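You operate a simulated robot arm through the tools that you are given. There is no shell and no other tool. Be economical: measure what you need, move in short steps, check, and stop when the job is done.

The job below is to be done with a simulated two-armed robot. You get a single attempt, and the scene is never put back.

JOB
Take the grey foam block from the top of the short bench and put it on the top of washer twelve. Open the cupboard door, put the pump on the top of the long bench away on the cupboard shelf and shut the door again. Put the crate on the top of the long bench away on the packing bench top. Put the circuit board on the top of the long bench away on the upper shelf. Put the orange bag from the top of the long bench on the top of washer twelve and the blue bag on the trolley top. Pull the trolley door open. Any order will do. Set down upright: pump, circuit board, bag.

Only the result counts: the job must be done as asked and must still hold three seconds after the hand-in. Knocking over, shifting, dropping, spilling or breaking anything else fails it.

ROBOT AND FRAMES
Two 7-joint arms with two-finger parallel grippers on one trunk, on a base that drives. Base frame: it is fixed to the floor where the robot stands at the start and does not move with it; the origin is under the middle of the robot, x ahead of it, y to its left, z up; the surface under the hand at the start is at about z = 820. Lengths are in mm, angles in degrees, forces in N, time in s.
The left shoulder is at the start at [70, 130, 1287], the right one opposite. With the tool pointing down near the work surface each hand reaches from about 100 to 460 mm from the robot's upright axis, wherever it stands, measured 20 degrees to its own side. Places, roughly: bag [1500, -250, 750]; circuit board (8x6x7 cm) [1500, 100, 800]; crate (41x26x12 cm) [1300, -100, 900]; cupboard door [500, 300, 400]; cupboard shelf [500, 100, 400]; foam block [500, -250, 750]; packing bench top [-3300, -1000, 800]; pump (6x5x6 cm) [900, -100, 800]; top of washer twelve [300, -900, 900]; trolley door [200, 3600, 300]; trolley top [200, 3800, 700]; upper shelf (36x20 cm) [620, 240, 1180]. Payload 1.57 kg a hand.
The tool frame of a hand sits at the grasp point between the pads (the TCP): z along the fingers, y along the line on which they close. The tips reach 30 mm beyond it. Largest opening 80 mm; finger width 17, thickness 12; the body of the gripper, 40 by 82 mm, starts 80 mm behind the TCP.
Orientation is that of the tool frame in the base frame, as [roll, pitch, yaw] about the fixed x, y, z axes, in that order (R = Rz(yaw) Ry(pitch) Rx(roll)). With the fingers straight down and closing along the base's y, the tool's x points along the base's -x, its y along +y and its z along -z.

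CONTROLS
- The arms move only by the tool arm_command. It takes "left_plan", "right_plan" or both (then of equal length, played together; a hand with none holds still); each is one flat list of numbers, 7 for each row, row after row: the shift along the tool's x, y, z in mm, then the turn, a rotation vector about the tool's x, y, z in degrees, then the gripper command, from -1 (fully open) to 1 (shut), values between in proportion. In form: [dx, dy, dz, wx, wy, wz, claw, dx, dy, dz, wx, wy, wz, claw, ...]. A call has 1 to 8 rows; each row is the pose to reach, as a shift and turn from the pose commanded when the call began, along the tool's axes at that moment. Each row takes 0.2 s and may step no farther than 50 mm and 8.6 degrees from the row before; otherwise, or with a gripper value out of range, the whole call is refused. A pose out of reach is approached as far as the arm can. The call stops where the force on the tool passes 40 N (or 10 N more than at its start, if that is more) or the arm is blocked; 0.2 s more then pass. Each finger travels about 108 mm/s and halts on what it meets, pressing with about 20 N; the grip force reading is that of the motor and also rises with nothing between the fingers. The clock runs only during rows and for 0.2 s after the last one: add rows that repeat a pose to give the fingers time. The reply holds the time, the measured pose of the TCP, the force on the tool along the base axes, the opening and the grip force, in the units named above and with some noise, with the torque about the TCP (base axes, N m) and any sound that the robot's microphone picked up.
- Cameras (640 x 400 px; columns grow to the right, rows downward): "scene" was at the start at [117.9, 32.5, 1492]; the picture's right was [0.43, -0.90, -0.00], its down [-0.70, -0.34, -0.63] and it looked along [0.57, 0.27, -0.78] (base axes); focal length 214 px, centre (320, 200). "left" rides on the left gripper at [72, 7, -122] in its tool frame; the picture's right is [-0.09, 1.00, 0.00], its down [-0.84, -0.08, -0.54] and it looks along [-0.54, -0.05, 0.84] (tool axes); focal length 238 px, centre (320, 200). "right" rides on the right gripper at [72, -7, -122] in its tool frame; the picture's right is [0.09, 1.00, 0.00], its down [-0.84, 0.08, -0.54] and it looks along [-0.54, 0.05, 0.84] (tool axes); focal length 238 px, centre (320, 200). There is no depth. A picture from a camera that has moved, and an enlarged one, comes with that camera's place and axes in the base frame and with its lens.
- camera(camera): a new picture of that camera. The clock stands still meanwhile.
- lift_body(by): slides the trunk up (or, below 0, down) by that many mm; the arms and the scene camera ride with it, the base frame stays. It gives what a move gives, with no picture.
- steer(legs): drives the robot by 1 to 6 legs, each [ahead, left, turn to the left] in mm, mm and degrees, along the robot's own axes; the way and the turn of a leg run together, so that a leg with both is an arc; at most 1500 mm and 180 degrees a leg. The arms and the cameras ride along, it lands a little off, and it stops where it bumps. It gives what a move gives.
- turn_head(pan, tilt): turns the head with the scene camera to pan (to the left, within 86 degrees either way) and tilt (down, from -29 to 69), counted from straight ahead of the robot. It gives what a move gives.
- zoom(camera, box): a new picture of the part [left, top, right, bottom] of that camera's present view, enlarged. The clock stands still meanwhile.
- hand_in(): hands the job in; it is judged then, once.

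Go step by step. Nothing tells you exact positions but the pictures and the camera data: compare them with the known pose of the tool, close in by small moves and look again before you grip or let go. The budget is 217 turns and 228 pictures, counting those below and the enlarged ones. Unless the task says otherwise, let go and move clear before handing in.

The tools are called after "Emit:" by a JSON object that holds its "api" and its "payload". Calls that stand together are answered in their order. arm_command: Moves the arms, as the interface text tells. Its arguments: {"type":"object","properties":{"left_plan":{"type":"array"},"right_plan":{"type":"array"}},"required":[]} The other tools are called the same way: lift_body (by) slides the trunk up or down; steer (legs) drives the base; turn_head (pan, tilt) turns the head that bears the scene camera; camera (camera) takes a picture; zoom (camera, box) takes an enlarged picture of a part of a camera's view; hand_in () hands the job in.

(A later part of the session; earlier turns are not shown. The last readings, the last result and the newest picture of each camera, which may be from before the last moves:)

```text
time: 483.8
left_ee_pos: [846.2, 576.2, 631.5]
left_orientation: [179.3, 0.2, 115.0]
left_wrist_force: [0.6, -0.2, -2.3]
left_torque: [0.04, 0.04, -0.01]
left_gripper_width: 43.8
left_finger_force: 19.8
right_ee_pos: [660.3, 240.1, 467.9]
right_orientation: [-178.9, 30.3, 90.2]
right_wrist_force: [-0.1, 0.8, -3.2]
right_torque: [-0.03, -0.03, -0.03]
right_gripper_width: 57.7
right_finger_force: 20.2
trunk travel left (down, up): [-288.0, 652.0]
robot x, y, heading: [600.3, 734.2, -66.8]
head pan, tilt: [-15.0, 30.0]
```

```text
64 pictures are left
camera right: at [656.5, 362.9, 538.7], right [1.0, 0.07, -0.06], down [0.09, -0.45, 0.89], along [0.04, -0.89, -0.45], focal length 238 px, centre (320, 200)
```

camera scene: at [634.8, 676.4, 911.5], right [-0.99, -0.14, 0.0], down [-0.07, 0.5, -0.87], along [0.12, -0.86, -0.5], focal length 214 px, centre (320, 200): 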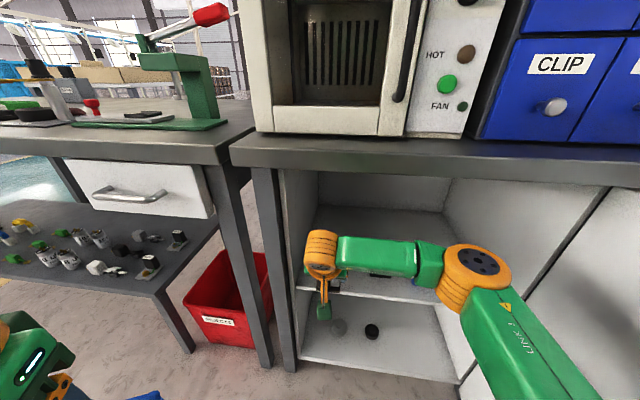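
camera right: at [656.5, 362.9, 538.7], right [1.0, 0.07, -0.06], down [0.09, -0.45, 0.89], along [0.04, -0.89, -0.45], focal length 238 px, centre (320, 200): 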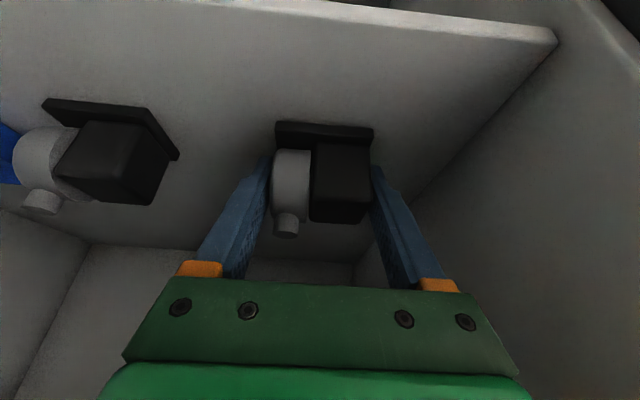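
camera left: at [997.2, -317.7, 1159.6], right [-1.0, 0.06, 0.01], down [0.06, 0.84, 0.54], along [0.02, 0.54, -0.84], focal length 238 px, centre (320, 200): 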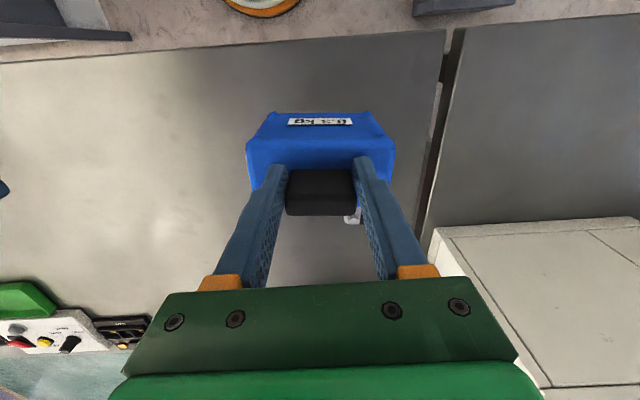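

Emit:
{"api": "lift_body", "payload": {"by": -5}}

Emit:
{"api": "lift_body", "payload": {"by": -5}}

Emit:
{"api": "lift_body", "payload": {"by": -5}}

```text
time: 484.4
left_ee_pos: [846.4, 576.7, 626.0]
left_orientation: [179.3, 0.3, 114.9]
left_wrist_force: [0.6, -1.6, -3.5]
left_torque: [0.05, 0.0, 0.0]
left_gripper_width: 44.0
left_finger_force: 19.9
right_ee_pos: [660.5, 240.2, 466.8]
right_orientation: [-179.1, 30.7, 90.0]
right_wrist_force: [-1.3, -2.9, 10.1]
right_torque: [0.13, -0.36, -0.05]
right_gripper_width: 58.1
right_finger_force: 19.9
trunk travel left (down, up): [-283.0, 657.0]
robot x, y, heading: [599.7, 730.0, -67.1]
head pan, tilt: [-15.0, 30.0]
```

```text
time: 484.9
left_ee_pos: [846.3, 579.6, 623.1]
left_orientation: [179.2, 0.4, 115.0]
left_wrist_force: [0.3, 0.2, -2.4]
left_torque: [0.07, 0.03, -0.01]
left_gripper_width: 44.1
left_finger_force: 20.1
right_ee_pos: [660.7, 239.4, 462.2]
right_orientation: [-179.0, 30.7, 90.2]
right_wrist_force: [-0.3, -2.3, 19.2]
right_torque: [-0.07, -0.67, -0.03]
right_gripper_width: 57.6
right_finger_force: 19.8
trunk travel left (down, up): [-278.0, 662.0]
robot x, y, heading: [600.4, 730.8, -67.1]
head pan, tilt: [-15.0, 30.0]
```

```text
time: 485.4
left_ee_pos: [846.1, 580.2, 618.8]
left_orientation: [179.3, 0.6, 115.1]
left_wrist_force: [0.3, -0.1, -2.2]
left_torque: [0.0, 0.0, -0.02]
left_gripper_width: 43.9
left_finger_force: 19.9
right_ee_pos: [660.9, 239.4, 461.9]
right_orientation: [-179.4, 31.3, 89.8]
right_wrist_force: [-2.1, 4.5, 21.7]
right_torque: [0.29, -0.59, 0.18]
right_gripper_width: 58.1
right_finger_force: 19.8
trunk travel left (down, up): [-274.0, 666.0]
robot x, y, heading: [601.5, 731.3, -67.0]
head pan, tilt: [-15.0, 30.0]
stopped: the force on the tool passed its limit at 43 N (the readings are from after the stop); the commanded pose is now the measured one
```

Contact. I ease up, open, and look.

Emit:
{"api": "lift_body", "payload": {"by": 4}}

Emit:
{"api": "arm_command", "payload": {"right_plan": [0, 0, 0, 0, 0, 0, 0.2, 0, 0, 0, 0, 0, 0, -0.2, 0, 0, 0, 0, 0, 0, -0.8, 0, 0, 0, 0, 0, 0, -0.8]}}

Emit:
{"api": "camera", "payload": {"camera": "right"}}

```text
time: 485.9
left_ee_pos: [846.2, 578.3, 621.8]
left_orientation: [179.3, 0.4, 115.0]
left_wrist_force: [-1.0, 0.2, -3.4]
left_torque: [0.01, 0.03, 0.01]
left_gripper_width: 44.0
left_finger_force: 20.0
right_ee_pos: [661.4, 239.9, 461.2]
right_orientation: [-179.3, 30.8, 90.0]
right_wrist_force: [0.2, 4.4, 6.7]
right_torque: [0.03, -0.32, 0.18]
right_gripper_width: 57.9
right_finger_force: 20.1
trunk travel left (down, up): [-278.0, 662.0]
robot x, y, heading: [600.3, 727.5, -67.0]
head pan, tilt: [-15.0, 30.0]
```

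```text
time: 486.9
left_ee_pos: [845.6, 577.3, 622.8]
left_orientation: [179.3, 0.3, 114.9]
left_wrist_force: [-0.1, 0.9, -3.2]
left_torque: [-0.01, 0.04, 0.0]
left_gripper_width: 44.3
left_finger_force: 19.9
right_ee_pos: [661.1, 238.9, 463.3]
right_orientation: [-179.2, 30.8, 89.9]
right_wrist_force: [-3.1, 2.2, 3.3]
right_torque: [-0.01, -0.07, 0.07]
right_gripper_width: 69.1
right_finger_force: 0.0
trunk travel left (down, up): [-278.0, 662.0]
robot x, y, heading: [601.4, 727.6, -67.2]
head pan, tilt: [-15.0, 30.0]
```

```text
63 pictures are left
camera right: at [656.2, 362.6, 531.0], right [1.0, 0.07, -0.06], down [0.08, -0.44, 0.89], along [0.04, -0.89, -0.45], focal length 238 px, centre (320, 200)
```

right: 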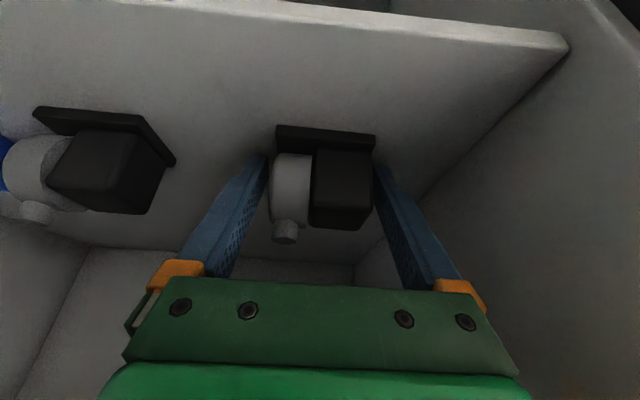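

Emit:
{"api": "arm_command", "payload": {"right_plan": [0, 3, 0, 0, 0, 0, -1, 0, 3, 0, 0, 0, 0, -1]}}

Emit:
{"api": "camera", "payload": {"camera": "right"}}

```text
time: 487.5
left_ee_pos: [846.1, 576.7, 621.8]
left_orientation: [179.3, 0.3, 114.9]
left_wrist_force: [-0.5, -0.8, -2.9]
left_torque: [0.06, 0.01, 0.0]
left_gripper_width: 43.9
left_finger_force: 20.0
right_ee_pos: [663.8, 239.3, 462.8]
right_orientation: [-179.2, 30.8, 89.9]
right_wrist_force: [-2.6, 0.7, 3.8]
right_torque: [-0.02, -0.05, 0.02]
right_gripper_width: 77.2
right_finger_force: 0.1
trunk travel left (down, up): [-278.0, 662.0]
robot x, y, heading: [599.7, 731.4, -67.1]
head pan, tilt: [-15.0, 30.0]
```

```text
62 pictures are left
camera right: at [659.2, 362.6, 531.1], right [1.0, 0.07, -0.06], down [0.08, -0.44, 0.89], along [0.04, -0.89, -0.45], focal length 238 px, centre (320, 200)
```

right: 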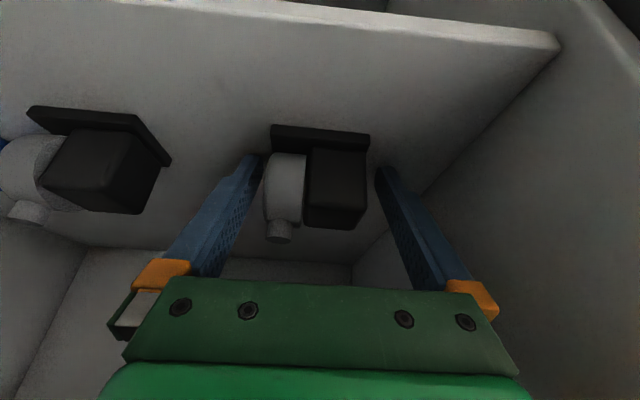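

The pump stands free. I withdraw along the tool axis, then back the base out.

Emit:
{"api": "arm_command", "payload": {"right_plan": [0, 0, -20, 0, 0, 0, -1, 0, 0, -45, 0, 0, 0, -1, 0, 0, -70, 0, 0, 0, -1]}}

Emit:
{"api": "camera", "payload": {"camera": "right"}}

```text
time: 488.3
left_ee_pos: [847.6, 577.3, 621.1]
left_orientation: [179.3, 0.2, 115.0]
left_wrist_force: [-0.6, -0.7, -3.6]
left_torque: [0.02, -0.01, 0.02]
left_gripper_width: 44.1
left_finger_force: 20.0
right_ee_pos: [664.8, 275.1, 522.3]
right_orientation: [-179.1, 30.7, 90.0]
right_wrist_force: [0.6, 0.5, 0.2]
right_torque: [-0.03, 0.04, -0.03]
right_gripper_width: 80.1
right_finger_force: 0.0
trunk travel left (down, up): [-278.0, 662.0]
robot x, y, heading: [599.9, 730.9, -66.6]
head pan, tilt: [-15.0, 30.0]
```

```text
61 pictures are left
camera right: at [660.0, 398.5, 590.4], right [1.0, 0.07, -0.06], down [0.09, -0.44, 0.89], along [0.04, -0.89, -0.45], focal length 238 px, centre (320, 200)
```

right: 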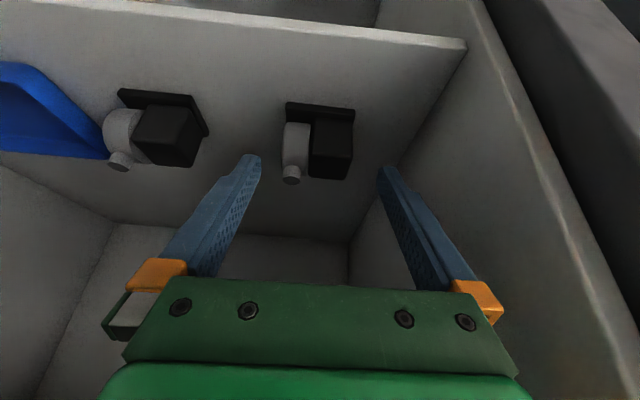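

The pump stands upright on the shelf. I back out, raise the trunk, and go around the open door to its outer side to close it.

Emit:
{"api": "steer", "payload": {"legs": [[-230, 97, 0], [7, 323, 0]]}}

Emit:
{"api": "lift_body", "payload": {"by": 400}}

Emit:
{"api": "steer", "payload": {"legs": [[0, 0, -113]]}}

Emit:
{"api": "turn_head", "payload": {"pan": 0, "tilt": 30}}

Emit:
{"api": "camera", "payload": {"camera": "scene"}}

```text
time: 491.9
left_ee_pos: [1145.3, 946.9, 621.0]
left_orientation: [179.4, 0.2, 115.2]
left_wrist_force: [0.5, 0.4, -3.6]
left_torque: [0.05, -0.01, -0.03]
left_gripper_width: 43.9
left_finger_force: 20.5
right_ee_pos: [965.5, 642.5, 521.2]
right_orientation: [-179.2, 30.7, 90.1]
right_wrist_force: [-1.1, -0.4, -0.7]
right_torque: [-0.02, -0.03, -0.02]
right_gripper_width: 79.7
right_finger_force: 0.0
trunk travel left (down, up): [-278.0, 662.0]
robot x, y, heading: [899.9, 1095.2, -66.7]
head pan, tilt: [-15.0, 30.0]
```

```text
time: 495.7
left_ee_pos: [1146.2, 945.9, 1021.9]
left_orientation: [179.3, 0.2, 115.1]
left_wrist_force: [0.4, 0.4, -3.5]
left_torque: [0.06, 0.03, 0.03]
left_gripper_width: 44.1
left_finger_force: 20.2
right_ee_pos: [964.6, 642.7, 920.7]
right_orientation: [-179.2, 30.8, 90.1]
right_wrist_force: [0.5, 0.3, -0.4]
right_torque: [0.0, 0.01, 0.02]
right_gripper_width: 79.9
right_finger_force: 0.1
trunk travel left (down, up): [-678.0, 262.0]
robot x, y, heading: [896.0, 1098.7, -67.0]
head pan, tilt: [-15.0, 30.0]
```

```text
time: 500.8
left_ee_pos: [662.7, 930.4, 1021.5]
left_orientation: [179.3, 0.3, 2.9]
left_wrist_force: [0.8, -0.5, -2.7]
left_torque: [0.01, -0.05, -0.01]
left_gripper_width: 44.1
left_finger_force: 20.1
right_ee_pos: [450.8, 1211.2, 921.9]
right_orientation: [-179.1, 30.6, -22.1]
right_wrist_force: [0.6, 0.7, 0.1]
right_torque: [-0.03, 0.0, -0.03]
right_gripper_width: 79.9
right_finger_force: 0.1
trunk travel left (down, up): [-678.0, 262.0]
robot x, y, heading: [896.8, 1100.3, -179.2]
head pan, tilt: [-15.0, 30.0]
```

```text
time: 501.6
left_ee_pos: [662.4, 929.4, 1022.0]
left_orientation: [179.3, 0.1, 2.9]
left_wrist_force: [0.9, 0.3, -3.3]
left_torque: [-0.01, -0.06, 0.04]
left_gripper_width: 43.8
left_finger_force: 19.8
right_ee_pos: [451.0, 1212.8, 921.1]
right_orientation: [-179.2, 30.7, -22.1]
right_wrist_force: [0.0, -0.4, -0.2]
right_torque: [0.04, 0.01, 0.04]
right_gripper_width: 79.8
right_finger_force: 0.0
trunk travel left (down, up): [-678.0, 262.0]
robot x, y, heading: [899.3, 1098.2, -179.1]
head pan, tilt: [0.0, 30.0]
```

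```text
60 pictures are left
camera scene: at [756.5, 1097.1, 1275.7], right [-0.01, 1.0, 0.0], down [0.5, 0.01, -0.87], along [-0.87, -0.01, -0.5], focal length 214 px, centre (320, 200)
```

scene: 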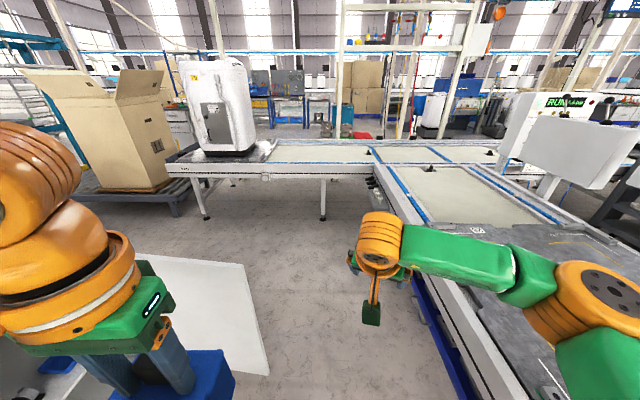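

The lane west of the door is clear. I drive past above the door and turn to face it from outside.

Emit:
{"api": "steer", "payload": {"legs": [[990, 0, 0], [0, 0, 134]]}}

Emit:
{"api": "turn_head", "payload": {"pan": 0, "tilt": 35}}

Emit:
{"api": "camera", "payload": {"camera": "scene"}}

```text
time: 512.4
left_ee_pos: [197.1, 1056.6, 1022.2]
left_orientation: [179.3, 0.2, 140.5]
left_wrist_force: [0.2, 0.1, -2.8]
left_torque: [0.02, 0.02, 0.0]
left_gripper_width: 43.6
left_finger_force: 19.7
right_ee_pos: [161.5, 704.6, 919.7]
right_orientation: [-179.3, 30.7, 115.4]
right_wrist_force: [0.0, 0.2, -0.5]
right_torque: [0.0, -0.01, -0.01]
right_gripper_width: 79.8
right_finger_force: 0.1
trunk travel left (down, up): [-678.0, 262.0]
robot x, y, heading: [-91.6, 1089.5, -41.6]
head pan, tilt: [0.0, 30.0]
```

```text
time: 513.1
left_ee_pos: [197.4, 1056.3, 1021.7]
left_orientation: [179.2, 0.2, 140.4]
left_wrist_force: [-0.1, -0.6, -2.9]
left_torque: [-0.01, 0.0, 0.02]
left_gripper_width: 43.9
left_finger_force: 20.1
right_ee_pos: [162.2, 705.7, 921.6]
right_orientation: [-179.3, 30.7, 115.4]
right_wrist_force: [-0.5, 0.0, 0.3]
right_torque: [-0.01, -0.05, -0.02]
right_gripper_width: 80.1
right_finger_force: 0.0
trunk travel left (down, up): [-678.0, 262.0]
robot x, y, heading: [-92.9, 1089.6, -41.7]
head pan, tilt: [0.0, 35.0]
```

```text
59 pictures are left
camera scene: at [10.3, 997.8, 1267.9], right [-0.66, -0.75, 0.0], down [-0.43, 0.38, -0.82], along [0.61, -0.54, -0.57], focal length 214 px, centre (320, 200)
```

scene: 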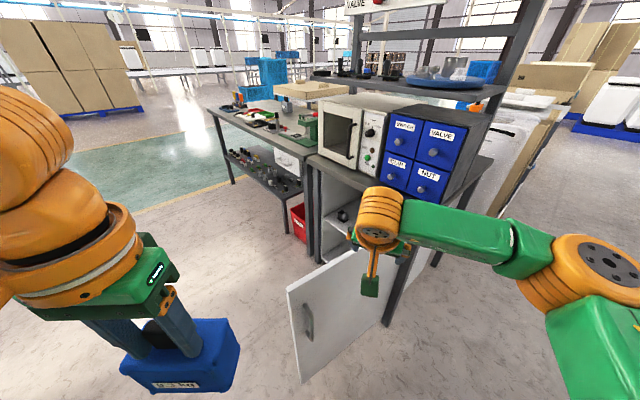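

I lower the trunk, close the right fingers, and push the door shut along its arc.

Emit:
{"api": "lift_body", "payload": {"by": -400}}

Emit:
{"api": "arm_command", "payload": {"right_plan": [0, 0, 0, 0, 0, 0, 0.5, 0, 0, 0, 0, 0, 0, 1, 0, 0, 0, 0, 0, 0, 1]}}

Emit:
{"api": "steer", "payload": {"legs": [[202, 128, 0], [95, 15, 0]]}}

Emit:
{"api": "camera", "payload": {"camera": "scene"}}

```text
time: 516.9
left_ee_pos: [197.7, 1056.8, 621.0]
left_orientation: [179.3, 0.3, 140.4]
left_wrist_force: [0.1, 0.7, -2.1]
left_torque: [0.03, 0.04, -0.02]
left_gripper_width: 43.7
left_finger_force: 19.7
right_ee_pos: [161.3, 705.1, 521.3]
right_orientation: [-179.2, 30.7, 115.4]
right_wrist_force: [-0.9, 0.3, 0.5]
right_torque: [-0.01, 0.0, 0.02]
right_gripper_width: 79.9
right_finger_force: 0.1
trunk travel left (down, up): [-278.0, 662.0]
robot x, y, heading: [-92.5, 1084.7, -41.5]
head pan, tilt: [0.0, 35.0]
```

```text
time: 517.7
left_ee_pos: [197.1, 1056.6, 621.7]
left_orientation: [179.4, 0.1, 140.4]
left_wrist_force: [0.9, 0.3, -2.3]
left_torque: [0.06, 0.03, -0.01]
left_gripper_width: 44.0
left_finger_force: 19.8
right_ee_pos: [161.8, 704.4, 520.2]
right_orientation: [-179.1, 30.6, 115.4]
right_wrist_force: [0.6, 0.7, 0.7]
right_torque: [-0.01, -0.01, 0.0]
right_gripper_width: 0.0
right_finger_force: 20.3
trunk travel left (down, up): [-278.0, 662.0]
robot x, y, heading: [-94.1, 1090.6, -41.3]
head pan, tilt: [0.0, 35.0]
```

```text
time: 520.2
left_ee_pos: [514.8, 966.9, 622.2]
left_orientation: [179.4, 0.2, 140.6]
left_wrist_force: [-0.3, -0.5, -2.6]
left_torque: [0.05, 0.03, -0.01]
left_gripper_width: 43.8
left_finger_force: 19.7
right_ee_pos: [481.6, 615.5, 521.0]
right_orientation: [-179.1, 30.7, 115.6]
right_wrist_force: [0.8, 0.9, -0.1]
right_torque: [0.02, -0.01, -0.03]
right_gripper_width: 0.0
right_finger_force: 19.4
trunk travel left (down, up): [-278.0, 662.0]
robot x, y, heading: [222.9, 997.5, -41.4]
head pan, tilt: [0.0, 35.0]
```

```text
58 pictures are left
camera scene: at [329.2, 907.6, 867.8], right [-0.66, -0.75, 0.0], down [-0.43, 0.38, -0.82], along [0.61, -0.54, -0.57], focal length 214 px, centre (320, 200)
```

scene: 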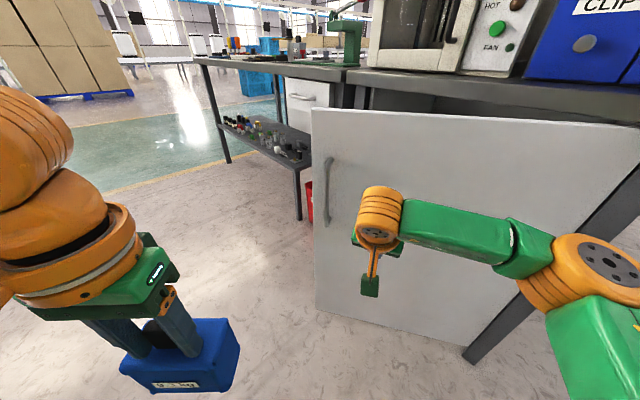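

Works well: the door follows. I continue the arc.

Emit:
{"api": "steer", "payload": {"legs": [[96, -12, 0], [90, -36, 0]]}}

Emit:
{"api": "camera", "payload": {"camera": "scene"}}

```text
time: 522.1
left_ee_pos: [625.0, 806.1, 620.9]
left_orientation: [179.4, 0.2, 140.5]
left_wrist_force: [-0.1, -0.3, -3.8]
left_torque: [0.0, 0.03, -0.01]
left_gripper_width: 43.9
left_finger_force: 20.2
right_ee_pos: [591.2, 454.0, 521.3]
right_orientation: [-179.2, 30.8, 115.7]
right_wrist_force: [0.2, 0.6, -1.0]
right_torque: [0.02, -0.02, -0.01]
right_gripper_width: 0.0
right_finger_force: 20.0
trunk travel left (down, up): [-278.0, 662.0]
robot x, y, heading: [334.4, 840.7, -41.5]
head pan, tilt: [0.0, 35.0]
```

```text
57 pictures are left
camera scene: at [439.1, 746.2, 867.8], right [-0.66, -0.75, 0.0], down [-0.43, 0.38, -0.82], along [0.61, -0.54, -0.57], focal length 214 px, centre (320, 200)
```

scene: 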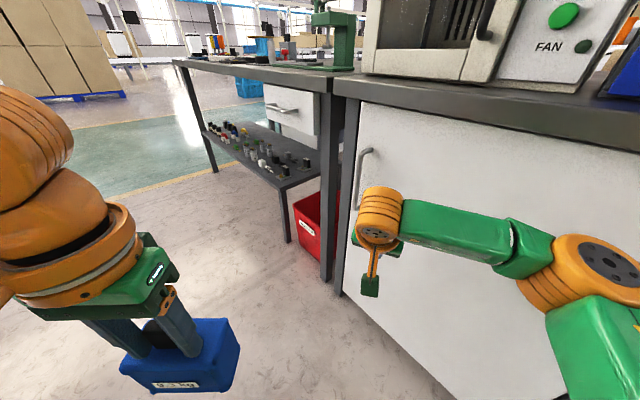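

Emit:
{"api": "steer", "payload": {"legs": [[35, -27, 0], [40, -31, 0]]}}

Emit:
{"api": "camera", "payload": {"camera": "scene"}}

```text
time: 523.6
left_ee_pos: [641.1, 726.0, 622.2]
left_orientation: [179.7, 0.7, 140.6]
left_wrist_force: [-0.2, -0.5, -2.3]
left_torque: [0.02, 0.03, -0.01]
left_gripper_width: 43.7
left_finger_force: 19.7
right_ee_pos: [606.2, 375.1, 525.3]
right_orientation: [-178.9, 31.1, 115.7]
right_wrist_force: [-0.4, 0.4, 0.3]
right_torque: [-0.01, 0.0, -0.01]
right_gripper_width: 0.1
right_finger_force: 20.3
trunk travel left (down, up): [-278.0, 662.0]
robot x, y, heading: [353.8, 752.9, -41.7]
head pan, tilt: [0.0, 35.0]
stopped in leg 2: the robot was blocked; the commanded pose is now the measured one
```

```text
56 pictures are left
camera scene: at [454.7, 669.2, 869.5], right [-0.66, -0.75, 0.01], down [-0.43, 0.37, -0.82], along [0.61, -0.55, -0.57], focal length 214 px, centre (320, 200)
```

scene: 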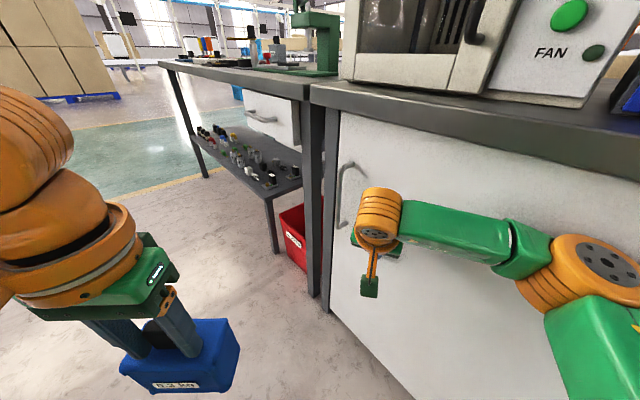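

Emit:
{"api": "zoom", "payload": {"camera": "scene", "box": [280, 80, 440, 340]}}

Emit:
{"api": "camera", "payload": {"camera": "right"}}

```text
1.54 times, centred on (360, 210) of scene
camera zoom: at [454.7, 669.2, 869.5], right [-0.66, -0.75, 0.01], down [-0.43, 0.37, -0.82], along [0.61, -0.55, -0.57], focal length 330 px, centre (258, 185)
```

zoom: 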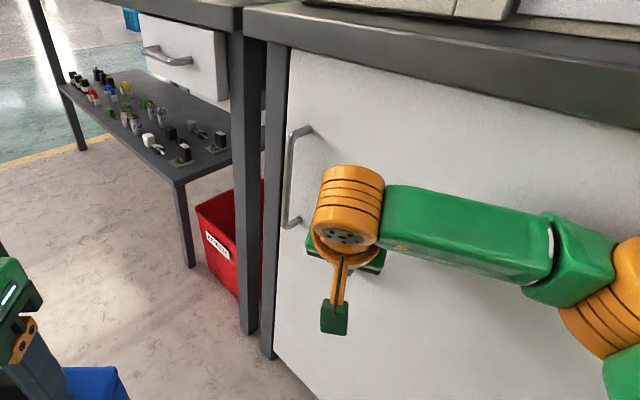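

```text
54 pictures are left
camera right: at [549.7, 484.7, 592.9], right [0.87, 0.5, -0.06], down [0.27, -0.36, 0.9], along [0.42, -0.79, -0.44], focal length 238 px, centre (320, 200)
```

right: 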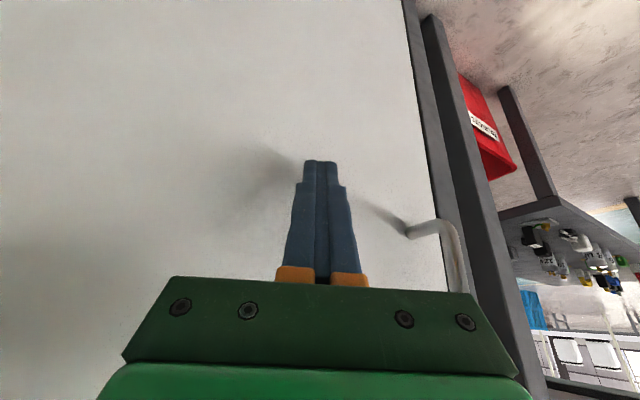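

The handle reads about where it was when shut. I press gently with the arm to confirm it is fully closed.

Emit:
{"api": "arm_command", "payload": {"right_plan": [-7.7, -4.3, 4.6, 0, 0, 0, 1, -15.4, -8.7, 9.3, 0, 0, 0, 1, -23, -13, 14, 0, 0, 0, 1]}}

```text
time: 524.1
left_ee_pos: [642.6, 729.5, 622.5]
left_orientation: [179.8, 0.7, 140.8]
left_wrist_force: [-0.5, -0.7, -2.2]
left_torque: [0.02, -0.02, -0.02]
left_gripper_width: 44.0
left_finger_force: 20.2
right_ee_pos: [610.5, 369.9, 525.1]
right_orientation: [-179.1, 30.7, 116.7]
right_wrist_force: [-1.7, 2.8, 2.4]
right_torque: [0.02, 0.01, -0.01]
right_gripper_width: 0.1
right_finger_force: 20.5
trunk travel left (down, up): [-278.0, 662.0]
robot x, y, heading: [351.9, 756.2, -41.0]
head pan, tilt: [0.0, 35.0]
stopped in row 2 (right hand): the force on the tool passed its limit at 47 N (the readings are from after the stop); the commanded pose is now the measured one
```

The door is firm against its stop. I back off, raise the trunk and look at it.

Emit:
{"api": "steer", "payload": {"legs": [[-98, 113, 0], [-130, 140, 0]]}}

Emit:
{"api": "turn_head", "payload": {"pan": -35, "tilt": 30}}

Emit:
{"api": "camera", "payload": {"camera": "scene"}}

```text
time: 526.7
left_ee_pos: [638.7, 1061.1, 621.7]
left_orientation: [179.2, 0.2, 140.3]
left_wrist_force: [0.2, 0.1, -3.2]
left_torque: [0.03, 0.02, -0.03]
left_gripper_width: 43.7
left_finger_force: 20.3
right_ee_pos: [604.3, 704.1, 519.3]
right_orientation: [-179.2, 29.9, 116.0]
right_wrist_force: [0.1, -0.4, -0.9]
right_torque: [0.01, 0.01, -0.01]
right_gripper_width: 0.0
right_finger_force: 19.7
trunk travel left (down, up): [-278.0, 662.0]
robot x, y, heading: [349.5, 1096.0, -41.7]
head pan, tilt: [0.0, 35.0]
```

```text
time: 527.7
left_ee_pos: [638.3, 1061.6, 621.1]
left_orientation: [179.1, 0.2, 140.3]
left_wrist_force: [0.2, 0.1, -2.7]
left_torque: [0.04, 0.03, 0.01]
left_gripper_width: 43.9
left_finger_force: 19.9
right_ee_pos: [604.0, 703.1, 518.4]
right_orientation: [-179.3, 29.9, 116.0]
right_wrist_force: [-0.4, -0.2, 0.4]
right_torque: [-0.01, -0.01, 0.02]
right_gripper_width: 0.3
right_finger_force: 20.1
trunk travel left (down, up): [-278.0, 662.0]
robot x, y, heading: [349.4, 1095.6, -41.5]
head pan, tilt: [-35.0, 30.0]
```

```text
53 pictures are left
camera scene: at [407.4, 973.3, 875.7], right [-0.97, -0.23, 0.0], down [-0.12, 0.49, -0.87], along [0.2, -0.84, -0.5], focal length 214 px, centre (320, 200)
```

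scene: 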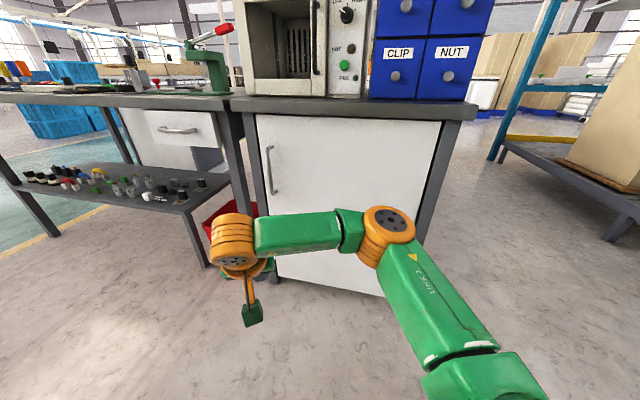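

The door is shut flush. Now the trolley: I raise the trunk, drive east around the conveyor's end, and face +y.

Emit:
{"api": "lift_body", "payload": {"by": 400}}

Emit:
{"api": "steer", "payload": {"legs": [[712, 630, 0], [0, 0, 131.5]]}}

Emit:
{"api": "turn_head", "payload": {"pan": 25, "tilt": 20}}

Emit:
{"api": "camera", "payload": {"camera": "scene"}}

```text
time: 531.5
left_ee_pos: [639.1, 1062.1, 1021.7]
left_orientation: [179.2, 0.2, 140.3]
left_wrist_force: [0.3, 0.1, -1.8]
left_torque: [0.05, 0.04, 0.05]
left_gripper_width: 44.2
left_finger_force: 20.4
right_ee_pos: [604.5, 703.9, 918.2]
right_orientation: [-179.3, 29.9, 115.9]
right_wrist_force: [-0.4, 0.0, -0.1]
right_torque: [-0.02, 0.0, 0.02]
right_gripper_width: 0.0
right_finger_force: 20.1
trunk travel left (down, up): [-678.0, 262.0]
robot x, y, heading: [350.8, 1095.7, -41.4]
head pan, tilt: [-35.0, 30.0]
```

```text
time: 542.0
left_ee_pos: [1138.3, 1332.0, 1020.9]
left_orientation: [179.1, 0.1, -87.9]
left_wrist_force: [0.0, 0.3, -2.8]
left_torque: [-0.02, 0.06, -0.01]
left_gripper_width: 43.7
left_finger_force: 20.4
right_ee_pos: [1430.2, 1545.9, 919.1]
right_orientation: [-179.3, 29.9, -112.0]
right_wrist_force: [-0.1, -0.4, -0.4]
right_torque: [-0.02, 0.03, 0.02]
right_gripper_width: 0.2
right_finger_force: 19.7
trunk travel left (down, up): [-678.0, 262.0]
robot x, y, heading: [1306.9, 1098.6, 90.4]
head pan, tilt: [-35.0, 30.0]
```

```text
time: 543.3
left_ee_pos: [1139.0, 1332.7, 1020.6]
left_orientation: [179.2, 0.2, -87.8]
left_wrist_force: [-0.8, 0.0, -2.5]
left_torque: [-0.02, -0.04, 0.0]
left_gripper_width: 43.8
left_finger_force: 19.6
right_ee_pos: [1429.0, 1546.1, 918.3]
right_orientation: [-179.3, 29.9, -112.1]
right_wrist_force: [-0.8, -0.1, 0.6]
right_torque: [-0.02, -0.01, 0.0]
right_gripper_width: 0.0
right_finger_force: 20.1
trunk travel left (down, up): [-678.0, 262.0]
robot x, y, heading: [1310.4, 1095.0, 90.2]
head pan, tilt: [25.0, 20.0]
```

```text
52 pictures are left
camera scene: at [1266.6, 1229.0, 1291.7], right [0.91, 0.42, 0.0], down [0.15, -0.31, -0.94], along [-0.4, 0.85, -0.34], focal length 214 px, centre (320, 200)
```

scene: 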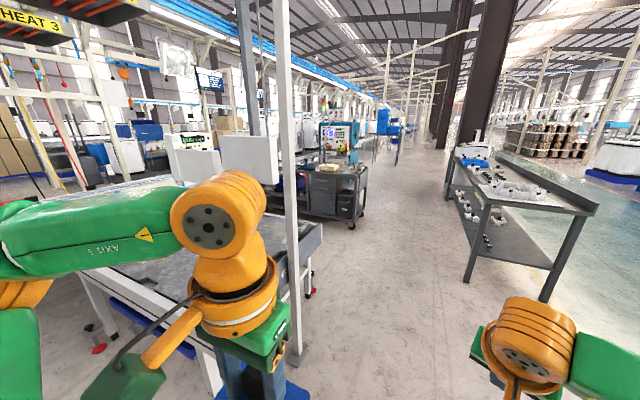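

The grey trolley with a cabinet front is ahead-left, near (200,3700). I drive up the lane and look at it.

Emit:
{"api": "steer", "payload": {"legs": [[900, 0, 0], [900, 80, 0]]}}

Emit:
{"api": "turn_head", "payload": {"pan": 55, "tilt": 28}}

Emit:
{"api": "camera", "payload": {"camera": "scene"}}

Emit:
{"api": "zoom", "payload": {"camera": "scene", "box": [240, 60, 480, 260]}}

```text
time: 552.4
left_ee_pos: [1053.9, 3136.1, 1020.2]
left_orientation: [179.3, 0.2, -87.6]
left_wrist_force: [0.0, 0.1, -2.6]
left_torque: [-0.03, 0.01, 0.02]
left_gripper_width: 43.7
left_finger_force: 19.9
right_ee_pos: [1343.4, 3349.7, 917.5]
right_orientation: [-179.5, 29.9, -111.9]
right_wrist_force: [-0.7, -0.3, 0.7]
right_torque: [0.0, 0.02, -0.04]
right_gripper_width: 0.4
right_finger_force: 20.4
trunk travel left (down, up): [-678.0, 262.0]
robot x, y, heading: [1222.6, 2895.2, 90.4]
head pan, tilt: [25.0, 20.0]
```

```text
time: 553.3
left_ee_pos: [1054.5, 3135.8, 1021.4]
left_orientation: [179.2, 0.2, -87.6]
left_wrist_force: [0.4, 0.3, -3.2]
left_torque: [-0.02, 0.01, -0.04]
left_gripper_width: 43.7
left_finger_force: 19.9
right_ee_pos: [1344.5, 3349.3, 917.8]
right_orientation: [-179.2, 29.9, -111.9]
right_wrist_force: [-0.2, 0.0, 0.1]
right_torque: [-0.01, 0.02, -0.02]
right_gripper_width: 0.0
right_finger_force: 19.9
trunk travel left (down, up): [-678.0, 262.0]
robot x, y, heading: [1223.6, 2898.3, 90.3]
head pan, tilt: [55.0, 28.0]
```

```text
51 pictures are left
camera scene: at [1146.6, 2999.8, 1278.9], right [0.57, 0.82, 0.0], down [0.39, -0.27, -0.88], along [-0.73, 0.5, -0.47], focal length 214 px, centre (320, 200)
```

scene: 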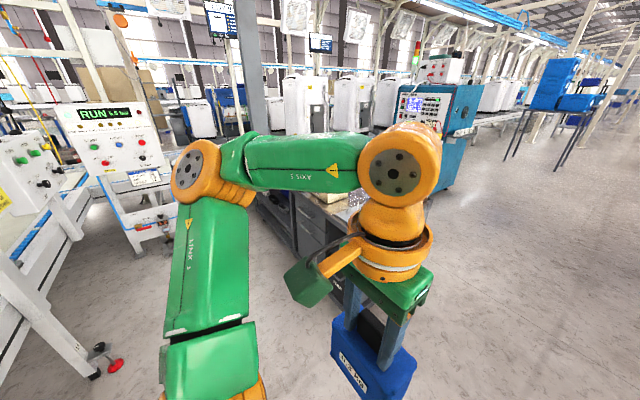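

```text
2.00 times, centred on (360, 160) of scene
camera zoom: at [1146.6, 2999.8, 1278.9], right [0.57, 0.82, 0.0], down [0.39, -0.27, -0.88], along [-0.73, 0.5, -0.47], focal length 429 px, centre (240, 280)
```

zoom: 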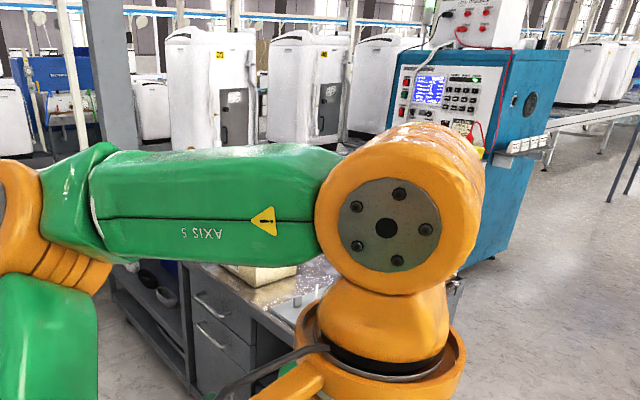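

The arm blocks the view. I turn to face west (-x).

Emit:
{"api": "steer", "payload": {"legs": [[0, 0, 60]]}}

Emit:
{"api": "turn_head", "payload": {"pan": 0, "tilt": 28}}

Emit:
{"api": "camera", "payload": {"camera": "scene"}}

Emit:
{"api": "zoom", "payload": {"camera": "scene", "box": [220, 90, 460, 290]}}

```text
time: 556.4
left_ee_pos: [932.8, 2867.9, 1021.1]
left_orientation: [179.2, 0.1, -27.0]
left_wrist_force: [0.1, 0.0, -3.8]
left_torque: [-0.04, 0.0, 0.02]
left_gripper_width: 43.7
left_finger_force: 19.9
right_ee_pos: [889.0, 3225.2, 918.1]
right_orientation: [-179.3, 29.8, -51.3]
right_wrist_force: [-0.5, 0.3, -1.4]
right_torque: [0.02, 0.06, -0.03]
right_gripper_width: 0.1
right_finger_force: 20.1
trunk travel left (down, up): [-678.0, 262.0]
robot x, y, heading: [1223.8, 2899.8, 150.9]
head pan, tilt: [55.0, 28.0]
```

```text
time: 557.6
left_ee_pos: [933.2, 2867.2, 1022.1]
left_orientation: [179.2, 0.2, -27.1]
left_wrist_force: [0.1, -0.2, -2.9]
left_torque: [-0.03, -0.04, -0.03]
left_gripper_width: 43.7
left_finger_force: 20.0
right_ee_pos: [889.7, 3225.3, 918.3]
right_orientation: [-179.3, 29.9, -51.4]
right_wrist_force: [0.1, -0.6, 0.0]
right_torque: [0.01, -0.01, 0.0]
right_gripper_width: 0.2
right_finger_force: 20.2
trunk travel left (down, up): [-678.0, 262.0]
robot x, y, heading: [1225.6, 2894.6, 150.8]
head pan, tilt: [0.0, 28.0]
```

```text
49 pictures are left
camera scene: at [1098.1, 2965.9, 1278.8], right [0.49, 0.87, 0.0], down [0.41, -0.23, -0.88], along [-0.77, 0.43, -0.47], focal length 214 px, centre (320, 200)
```

scene: 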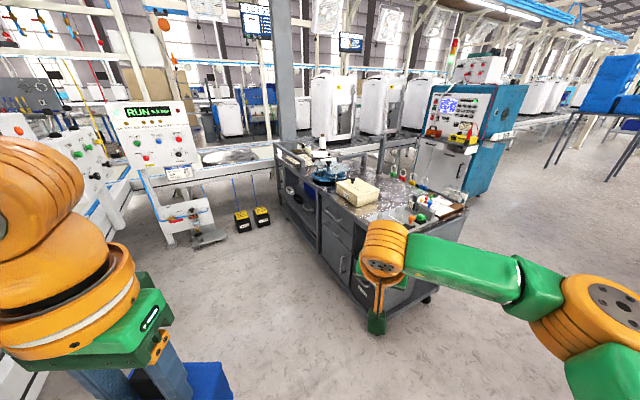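

```text
2.00 times, centred on (340, 190) of scene
camera zoom: at [1098.1, 2965.9, 1278.8], right [0.49, 0.87, 0.0], down [0.41, -0.23, -0.88], along [-0.77, 0.43, -0.47], focal length 429 px, centre (280, 220)
```

zoom: 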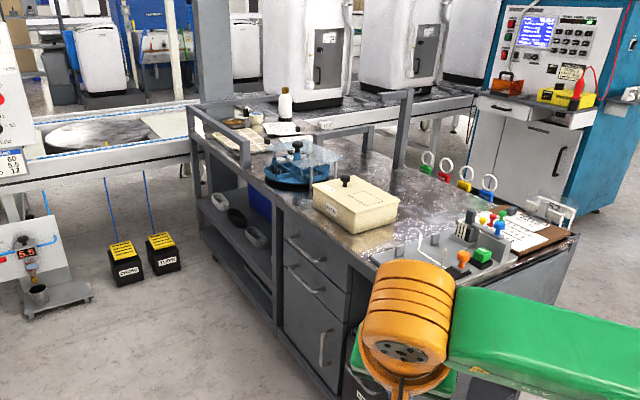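

The trolley's door (below two drawers) faces -y with a vertical handle near (390,3500,400). I move in front of it, facing +y.

Emit:
{"api": "steer", "payload": {"legs": [[0, 0, -61], [0, 720, 0]]}}

Emit:
{"api": "turn_head", "payload": {"pan": 0, "tilt": 40}}

Emit:
{"api": "camera", "payload": {"camera": "scene"}}

```text
time: 564.2
left_ee_pos: [325.0, 3114.1, 1021.1]
left_orientation: [179.2, 0.3, -85.9]
left_wrist_force: [0.1, 0.0, -2.8]
left_torque: [-0.06, -0.03, 0.01]
left_gripper_width: 43.9
left_finger_force: 20.5
right_ee_pos: [608.5, 3335.6, 918.8]
right_orientation: [-179.5, 29.9, -110.4]
right_wrist_force: [-0.8, -0.3, 0.4]
right_torque: [0.01, -0.01, 0.02]
right_gripper_width: 0.0
right_finger_force: 19.9
trunk travel left (down, up): [-678.0, 262.0]
robot x, y, heading: [502.6, 2880.5, 91.7]
head pan, tilt: [0.0, 28.0]
```

```text
time: 565.0
left_ee_pos: [323.0, 3113.1, 1021.0]
left_orientation: [179.1, 0.2, -85.9]
left_wrist_force: [0.6, -0.3, -3.1]
left_torque: [-0.04, -0.01, 0.02]
left_gripper_width: 44.1
left_finger_force: 19.8
right_ee_pos: [607.8, 3336.2, 917.2]
right_orientation: [-179.3, 29.9, -110.3]
right_wrist_force: [0.2, 0.8, -0.6]
right_torque: [0.0, 0.04, 0.02]
right_gripper_width: 0.0
right_finger_force: 20.1
trunk travel left (down, up): [-678.0, 262.0]
robot x, y, heading: [503.0, 2880.0, 91.8]
head pan, tilt: [0.0, 40.0]
```

```text
47 pictures are left
camera scene: at [493.3, 3016.1, 1260.4], right [1.0, 0.03, 0.0], down [0.02, -0.64, -0.77], along [-0.03, 0.77, -0.64], focal length 214 px, centre (320, 200)
```

scene: 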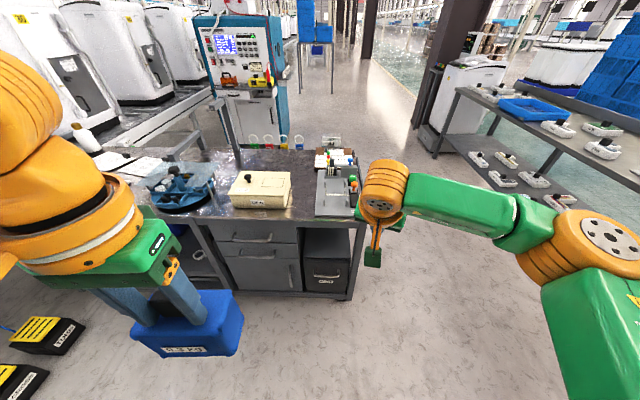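

Emit:
{"api": "zoom", "payload": {"camera": "scene", "box": [130, 120, 370, 310]}}

```text
2.11 times, centred on (250, 215) of scene
camera zoom: at [493.3, 3016.1, 1260.4], right [1.0, 0.03, 0.0], down [0.02, -0.64, -0.77], along [-0.03, 0.77, -0.64], focal length 452 px, centre (467, 168)
```

zoom: 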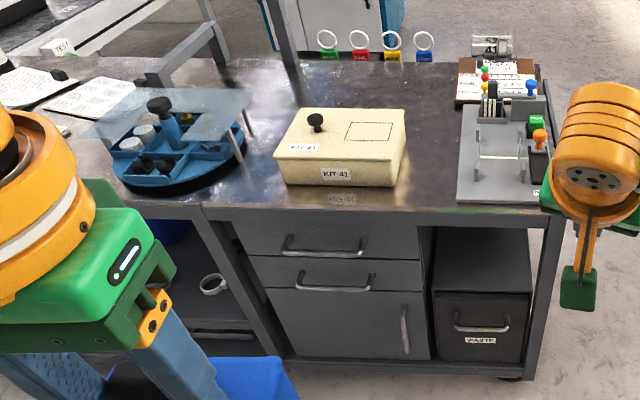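

The gap right of the KIT 41 box (x≈345–450) suits the bag if I turn it 90°. I drive up to the trolley and turn the left hand so the bag points along y.

Emit:
{"api": "steer", "payload": {"legs": [[440, -42, -1.5]]}}

Emit:
{"api": "arm_command", "payload": {"left_plan": [-5, -4, 0, 0, 0, -8.2, 1, -10, -8, 0, 0, 0, -16.4, 1, -15, -12, 0, 0, 0, -24.6, 1, -20, -16, 0, 0, 0, -32.8, 1, -25, -20, 0, 0, 0, -41, 1, -30, -24, 0, 0, 0, -49.2, 1, -35, -28, 0, 0, 0, -57.4, 1, -40, -32, 0, 0, 0, -65.6, 1]}}

Emit:
{"api": "camera", "payload": {"camera": "scene"}}

```text
time: 567.7
left_ee_pos: [366.6, 3562.6, 1022.0]
left_orientation: [179.2, 0.2, -88.0]
left_wrist_force: [0.4, -0.1, -4.3]
left_torque: [-0.02, 0.01, -0.02]
left_gripper_width: 44.0
left_finger_force: 20.6
right_ee_pos: [657.5, 3775.4, 918.0]
right_orientation: [-179.3, 30.0, -112.1]
right_wrist_force: [-1.0, 0.6, 0.1]
right_torque: [0.02, -0.02, -0.01]
right_gripper_width: 0.0
right_finger_force: 19.8
trunk travel left (down, up): [-678.0, 262.0]
robot x, y, heading: [537.0, 3323.7, 90.2]
head pan, tilt: [0.0, 40.0]
```

```text
time: 569.5
left_ee_pos: [396.4, 3606.0, 1021.3]
left_orientation: [179.8, 0.7, -22.2]
left_wrist_force: [0.9, 0.1, -3.2]
left_torque: [-0.01, -0.03, 0.01]
left_gripper_width: 44.3
left_finger_force: 20.3
right_ee_pos: [657.0, 3776.6, 917.8]
right_orientation: [-179.3, 29.9, -112.2]
right_wrist_force: [-0.2, -0.3, -0.5]
right_torque: [0.01, -0.01, 0.0]
right_gripper_width: 0.0
right_finger_force: 20.1
trunk travel left (down, up): [-678.0, 262.0]
robot x, y, heading: [534.9, 3326.7, 90.4]
head pan, tilt: [0.0, 40.0]
```

```text
45 pictures are left
camera scene: at [532.9, 3461.5, 1260.3], right [1.0, 0.0, 0.0], down [0.0, -0.64, -0.77], along [0.0, 0.77, -0.64], focal length 214 px, centre (320, 200)
```

scene: 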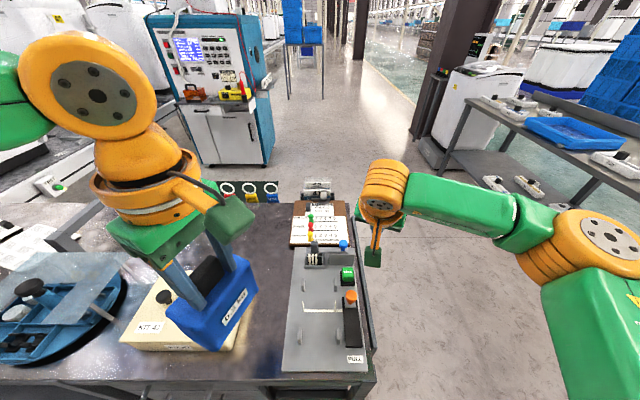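

The gap is x≈357–457. I finish turning, centre the bag at (407,3660) and start lowering.

Emit:
{"api": "arm_command", "payload": {"left_plan": [-3.5, -18, 0, 0, 0, -7.4, 1, -7, -36, 0, 0, 0, -14.8, 1, -10.6, -54, 0, 0, 0, -22.2, 1, -10.6, -54, 40, 0, 0, -22.2, 1, -10.6, -54, 80, 0, 0, -22.2, 1, -10.6, -54, 100, 0, 0, -22.2, 1, -10.6, -54, 100, 0, 0, -22.2, 1]}}

Emit:
{"api": "camera", "payload": {"camera": "scene"}}

Emit:
{"api": "camera", "payload": {"camera": "left"}}

```text
time: 571.1
left_ee_pos: [405.2, 3659.8, 922.6]
left_orientation: [-179.9, 0.7, -0.1]
left_wrist_force: [-0.7, 0.1, -2.7]
left_torque: [0.02, -0.05, -0.01]
left_gripper_width: 43.9
left_finger_force: 20.2
left hand out of reach, approached as far as the arm can: row 3
right_ee_pos: [656.5, 3777.3, 918.9]
right_orientation: [-179.5, 29.9, -112.2]
right_wrist_force: [-0.4, 0.3, 0.0]
right_torque: [-0.04, 0.02, 0.0]
right_gripper_width: 0.1
right_finger_force: 20.4
trunk travel left (down, up): [-678.0, 262.0]
robot x, y, heading: [533.5, 3325.5, 89.9]
head pan, tilt: [0.0, 40.0]
```

```text
44 pictures are left
camera scene: at [532.9, 3460.9, 1260.3], right [1.0, 0.0, 0.0], down [0.0, -0.64, -0.77], along [0.0, 0.77, -0.64], focal length 214 px, centre (320, 200)
```

scene: 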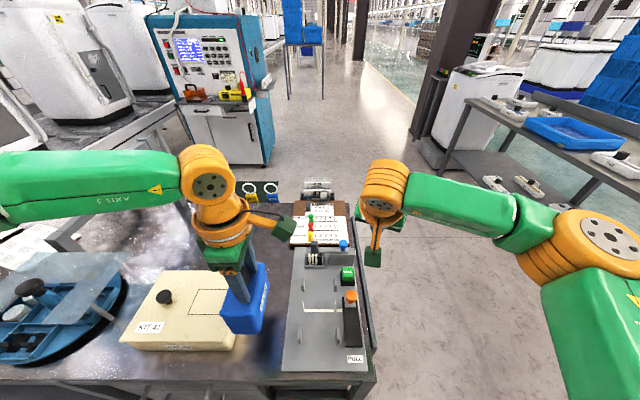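

```text
43 pictures are left
camera left: at [479.8, 3653.7, 1045.4], right [-0.09, -1.0, 0.0], down [-0.83, 0.08, 0.55], along [-0.55, 0.05, -0.83], focal length 238 px, centre (320, 200)
```

left: 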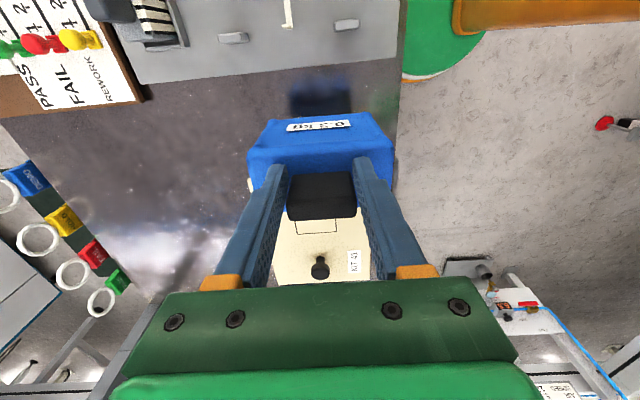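

Clearances look fine on both sides. I lower further and check.

Emit:
{"api": "arm_command", "payload": {"left_plan": [2, 0, 30, 0, 0, 0, 1, 2, 0, 60, 0, 0, 0, 1, 2, 0, 85, 0, 0, 0, 1, 2, 0, 85, 0, 0, 0, 1]}}

Emit:
{"api": "zoom", "payload": {"camera": "scene", "box": [110, 200, 380, 400]}}

```text
time: 572.1
left_ee_pos: [408.2, 3658.3, 837.6]
left_orientation: [-179.7, 0.7, -0.1]
left_wrist_force: [-3.2, 4.4, 14.0]
left_torque: [-0.48, 0.07, -0.11]
left_gripper_width: 43.9
left_finger_force: 20.8
right_ee_pos: [657.3, 3776.3, 918.8]
right_orientation: [-179.4, 29.9, -112.2]
right_wrist_force: [-0.7, 1.0, -0.1]
right_torque: [-0.02, -0.02, -0.01]
right_gripper_width: 0.2
right_finger_force: 20.3
trunk travel left (down, up): [-678.0, 262.0]
robot x, y, heading: [533.5, 3325.9, 90.0]
head pan, tilt: [0.0, 40.0]
```

```text
2.00 times, centred on (245, 300) of scene
camera zoom: at [532.6, 3460.0, 1260.8], right [1.0, 0.0, 0.0], down [0.0, -0.64, -0.77], along [0.0, 0.77, -0.64], focal length 429 px, centre (470, 0)
```

zoom: 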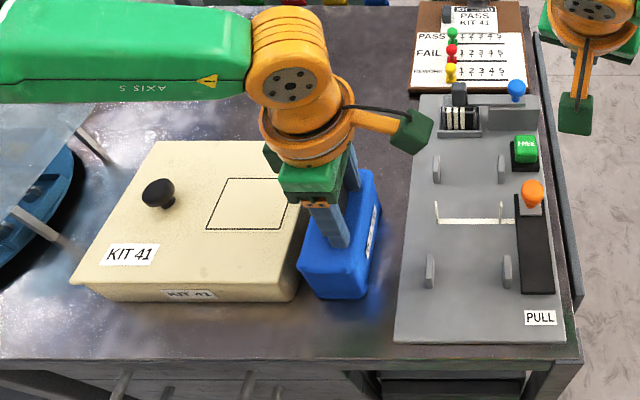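

Contact at TCP z≈838. The bag looks close to the box, so I zoom in before releasing.

Emit:
{"api": "zoom", "payload": {"camera": "scene", "box": [210, 270, 330, 370]}}

Emit:
{"api": "camera", "payload": {"camera": "left"}}

```text
4.00 times, centred on (270, 320) of scene
camera zoom: at [532.6, 3460.0, 1260.8], right [1.0, 0.0, 0.0], down [0.0, -0.64, -0.77], along [0.0, 0.77, -0.64], focal length 858 px, centre (520, -280)
```

zoom: 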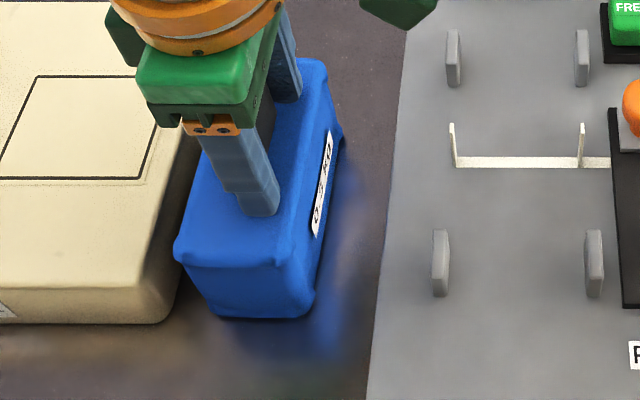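

```text
40 pictures are left
camera left: at [481.2, 3652.3, 960.6], right [-0.09, -1.0, 0.0], down [-0.83, 0.08, 0.55], along [-0.55, 0.05, -0.83], focal length 238 px, centre (320, 200)
```

left: 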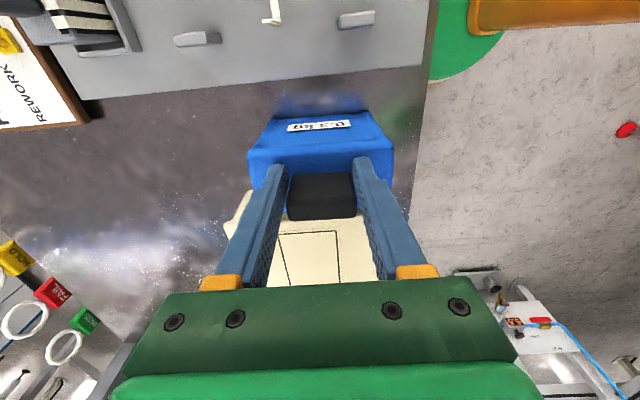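

The bag is upright with a clear gap to the box and the tray. I release and rise.

Emit:
{"api": "arm_command", "payload": {"left_plan": [0, 0, -1, 0, 0, 0, 1, 0, 0, -2, 0, 0, 0, 0.3, 0, 0, -2, 0, 0, 0, -0.6, 0, 0, -2, 0, 0, 0, -0.6, 0, 0, -40, 0, 0, 0, -0.6, 0, 0, -85, 0, 0, 0, -0.6, 0, 0, -130, 0, 0, 0, -0.6, 0, 0, -175, 0, 0, 0, -0.6]}}

Emit:
{"api": "zoom", "payload": {"camera": "scene", "box": [110, 200, 380, 400]}}

```text
time: 573.9
left_ee_pos: [409.1, 3657.4, 1010.8]
left_orientation: [-179.9, 0.8, -0.1]
left_wrist_force: [0.2, 1.2, -0.4]
left_torque: [0.01, -0.03, 0.03]
left_gripper_width: 64.1
left_finger_force: 0.1
right_ee_pos: [657.9, 3776.5, 918.8]
right_orientation: [-179.4, 29.9, -112.1]
right_wrist_force: [-1.0, 0.5, -0.8]
right_torque: [-0.03, -0.03, 0.04]
right_gripper_width: 0.0
right_finger_force: 20.5
trunk travel left (down, up): [-678.0, 262.0]
robot x, y, heading: [532.0, 3327.1, 90.0]
head pan, tilt: [0.0, 40.0]
```

```text
2.00 times, centred on (245, 300) of scene
camera zoom: at [533.1, 3460.9, 1260.3], right [1.0, 0.0, 0.0], down [0.0, -0.64, -0.77], along [0.0, 0.77, -0.64], focal length 429 px, centre (470, 0)
```

zoom: 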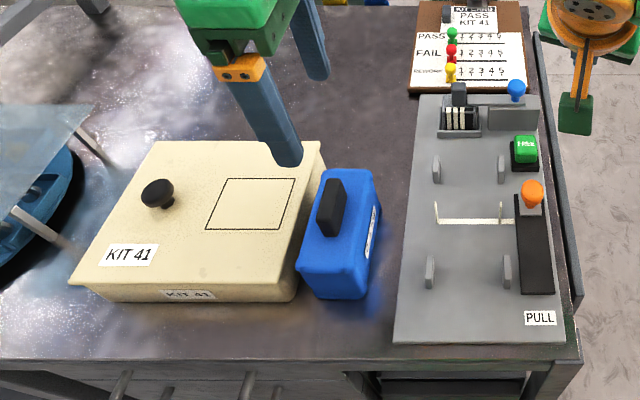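

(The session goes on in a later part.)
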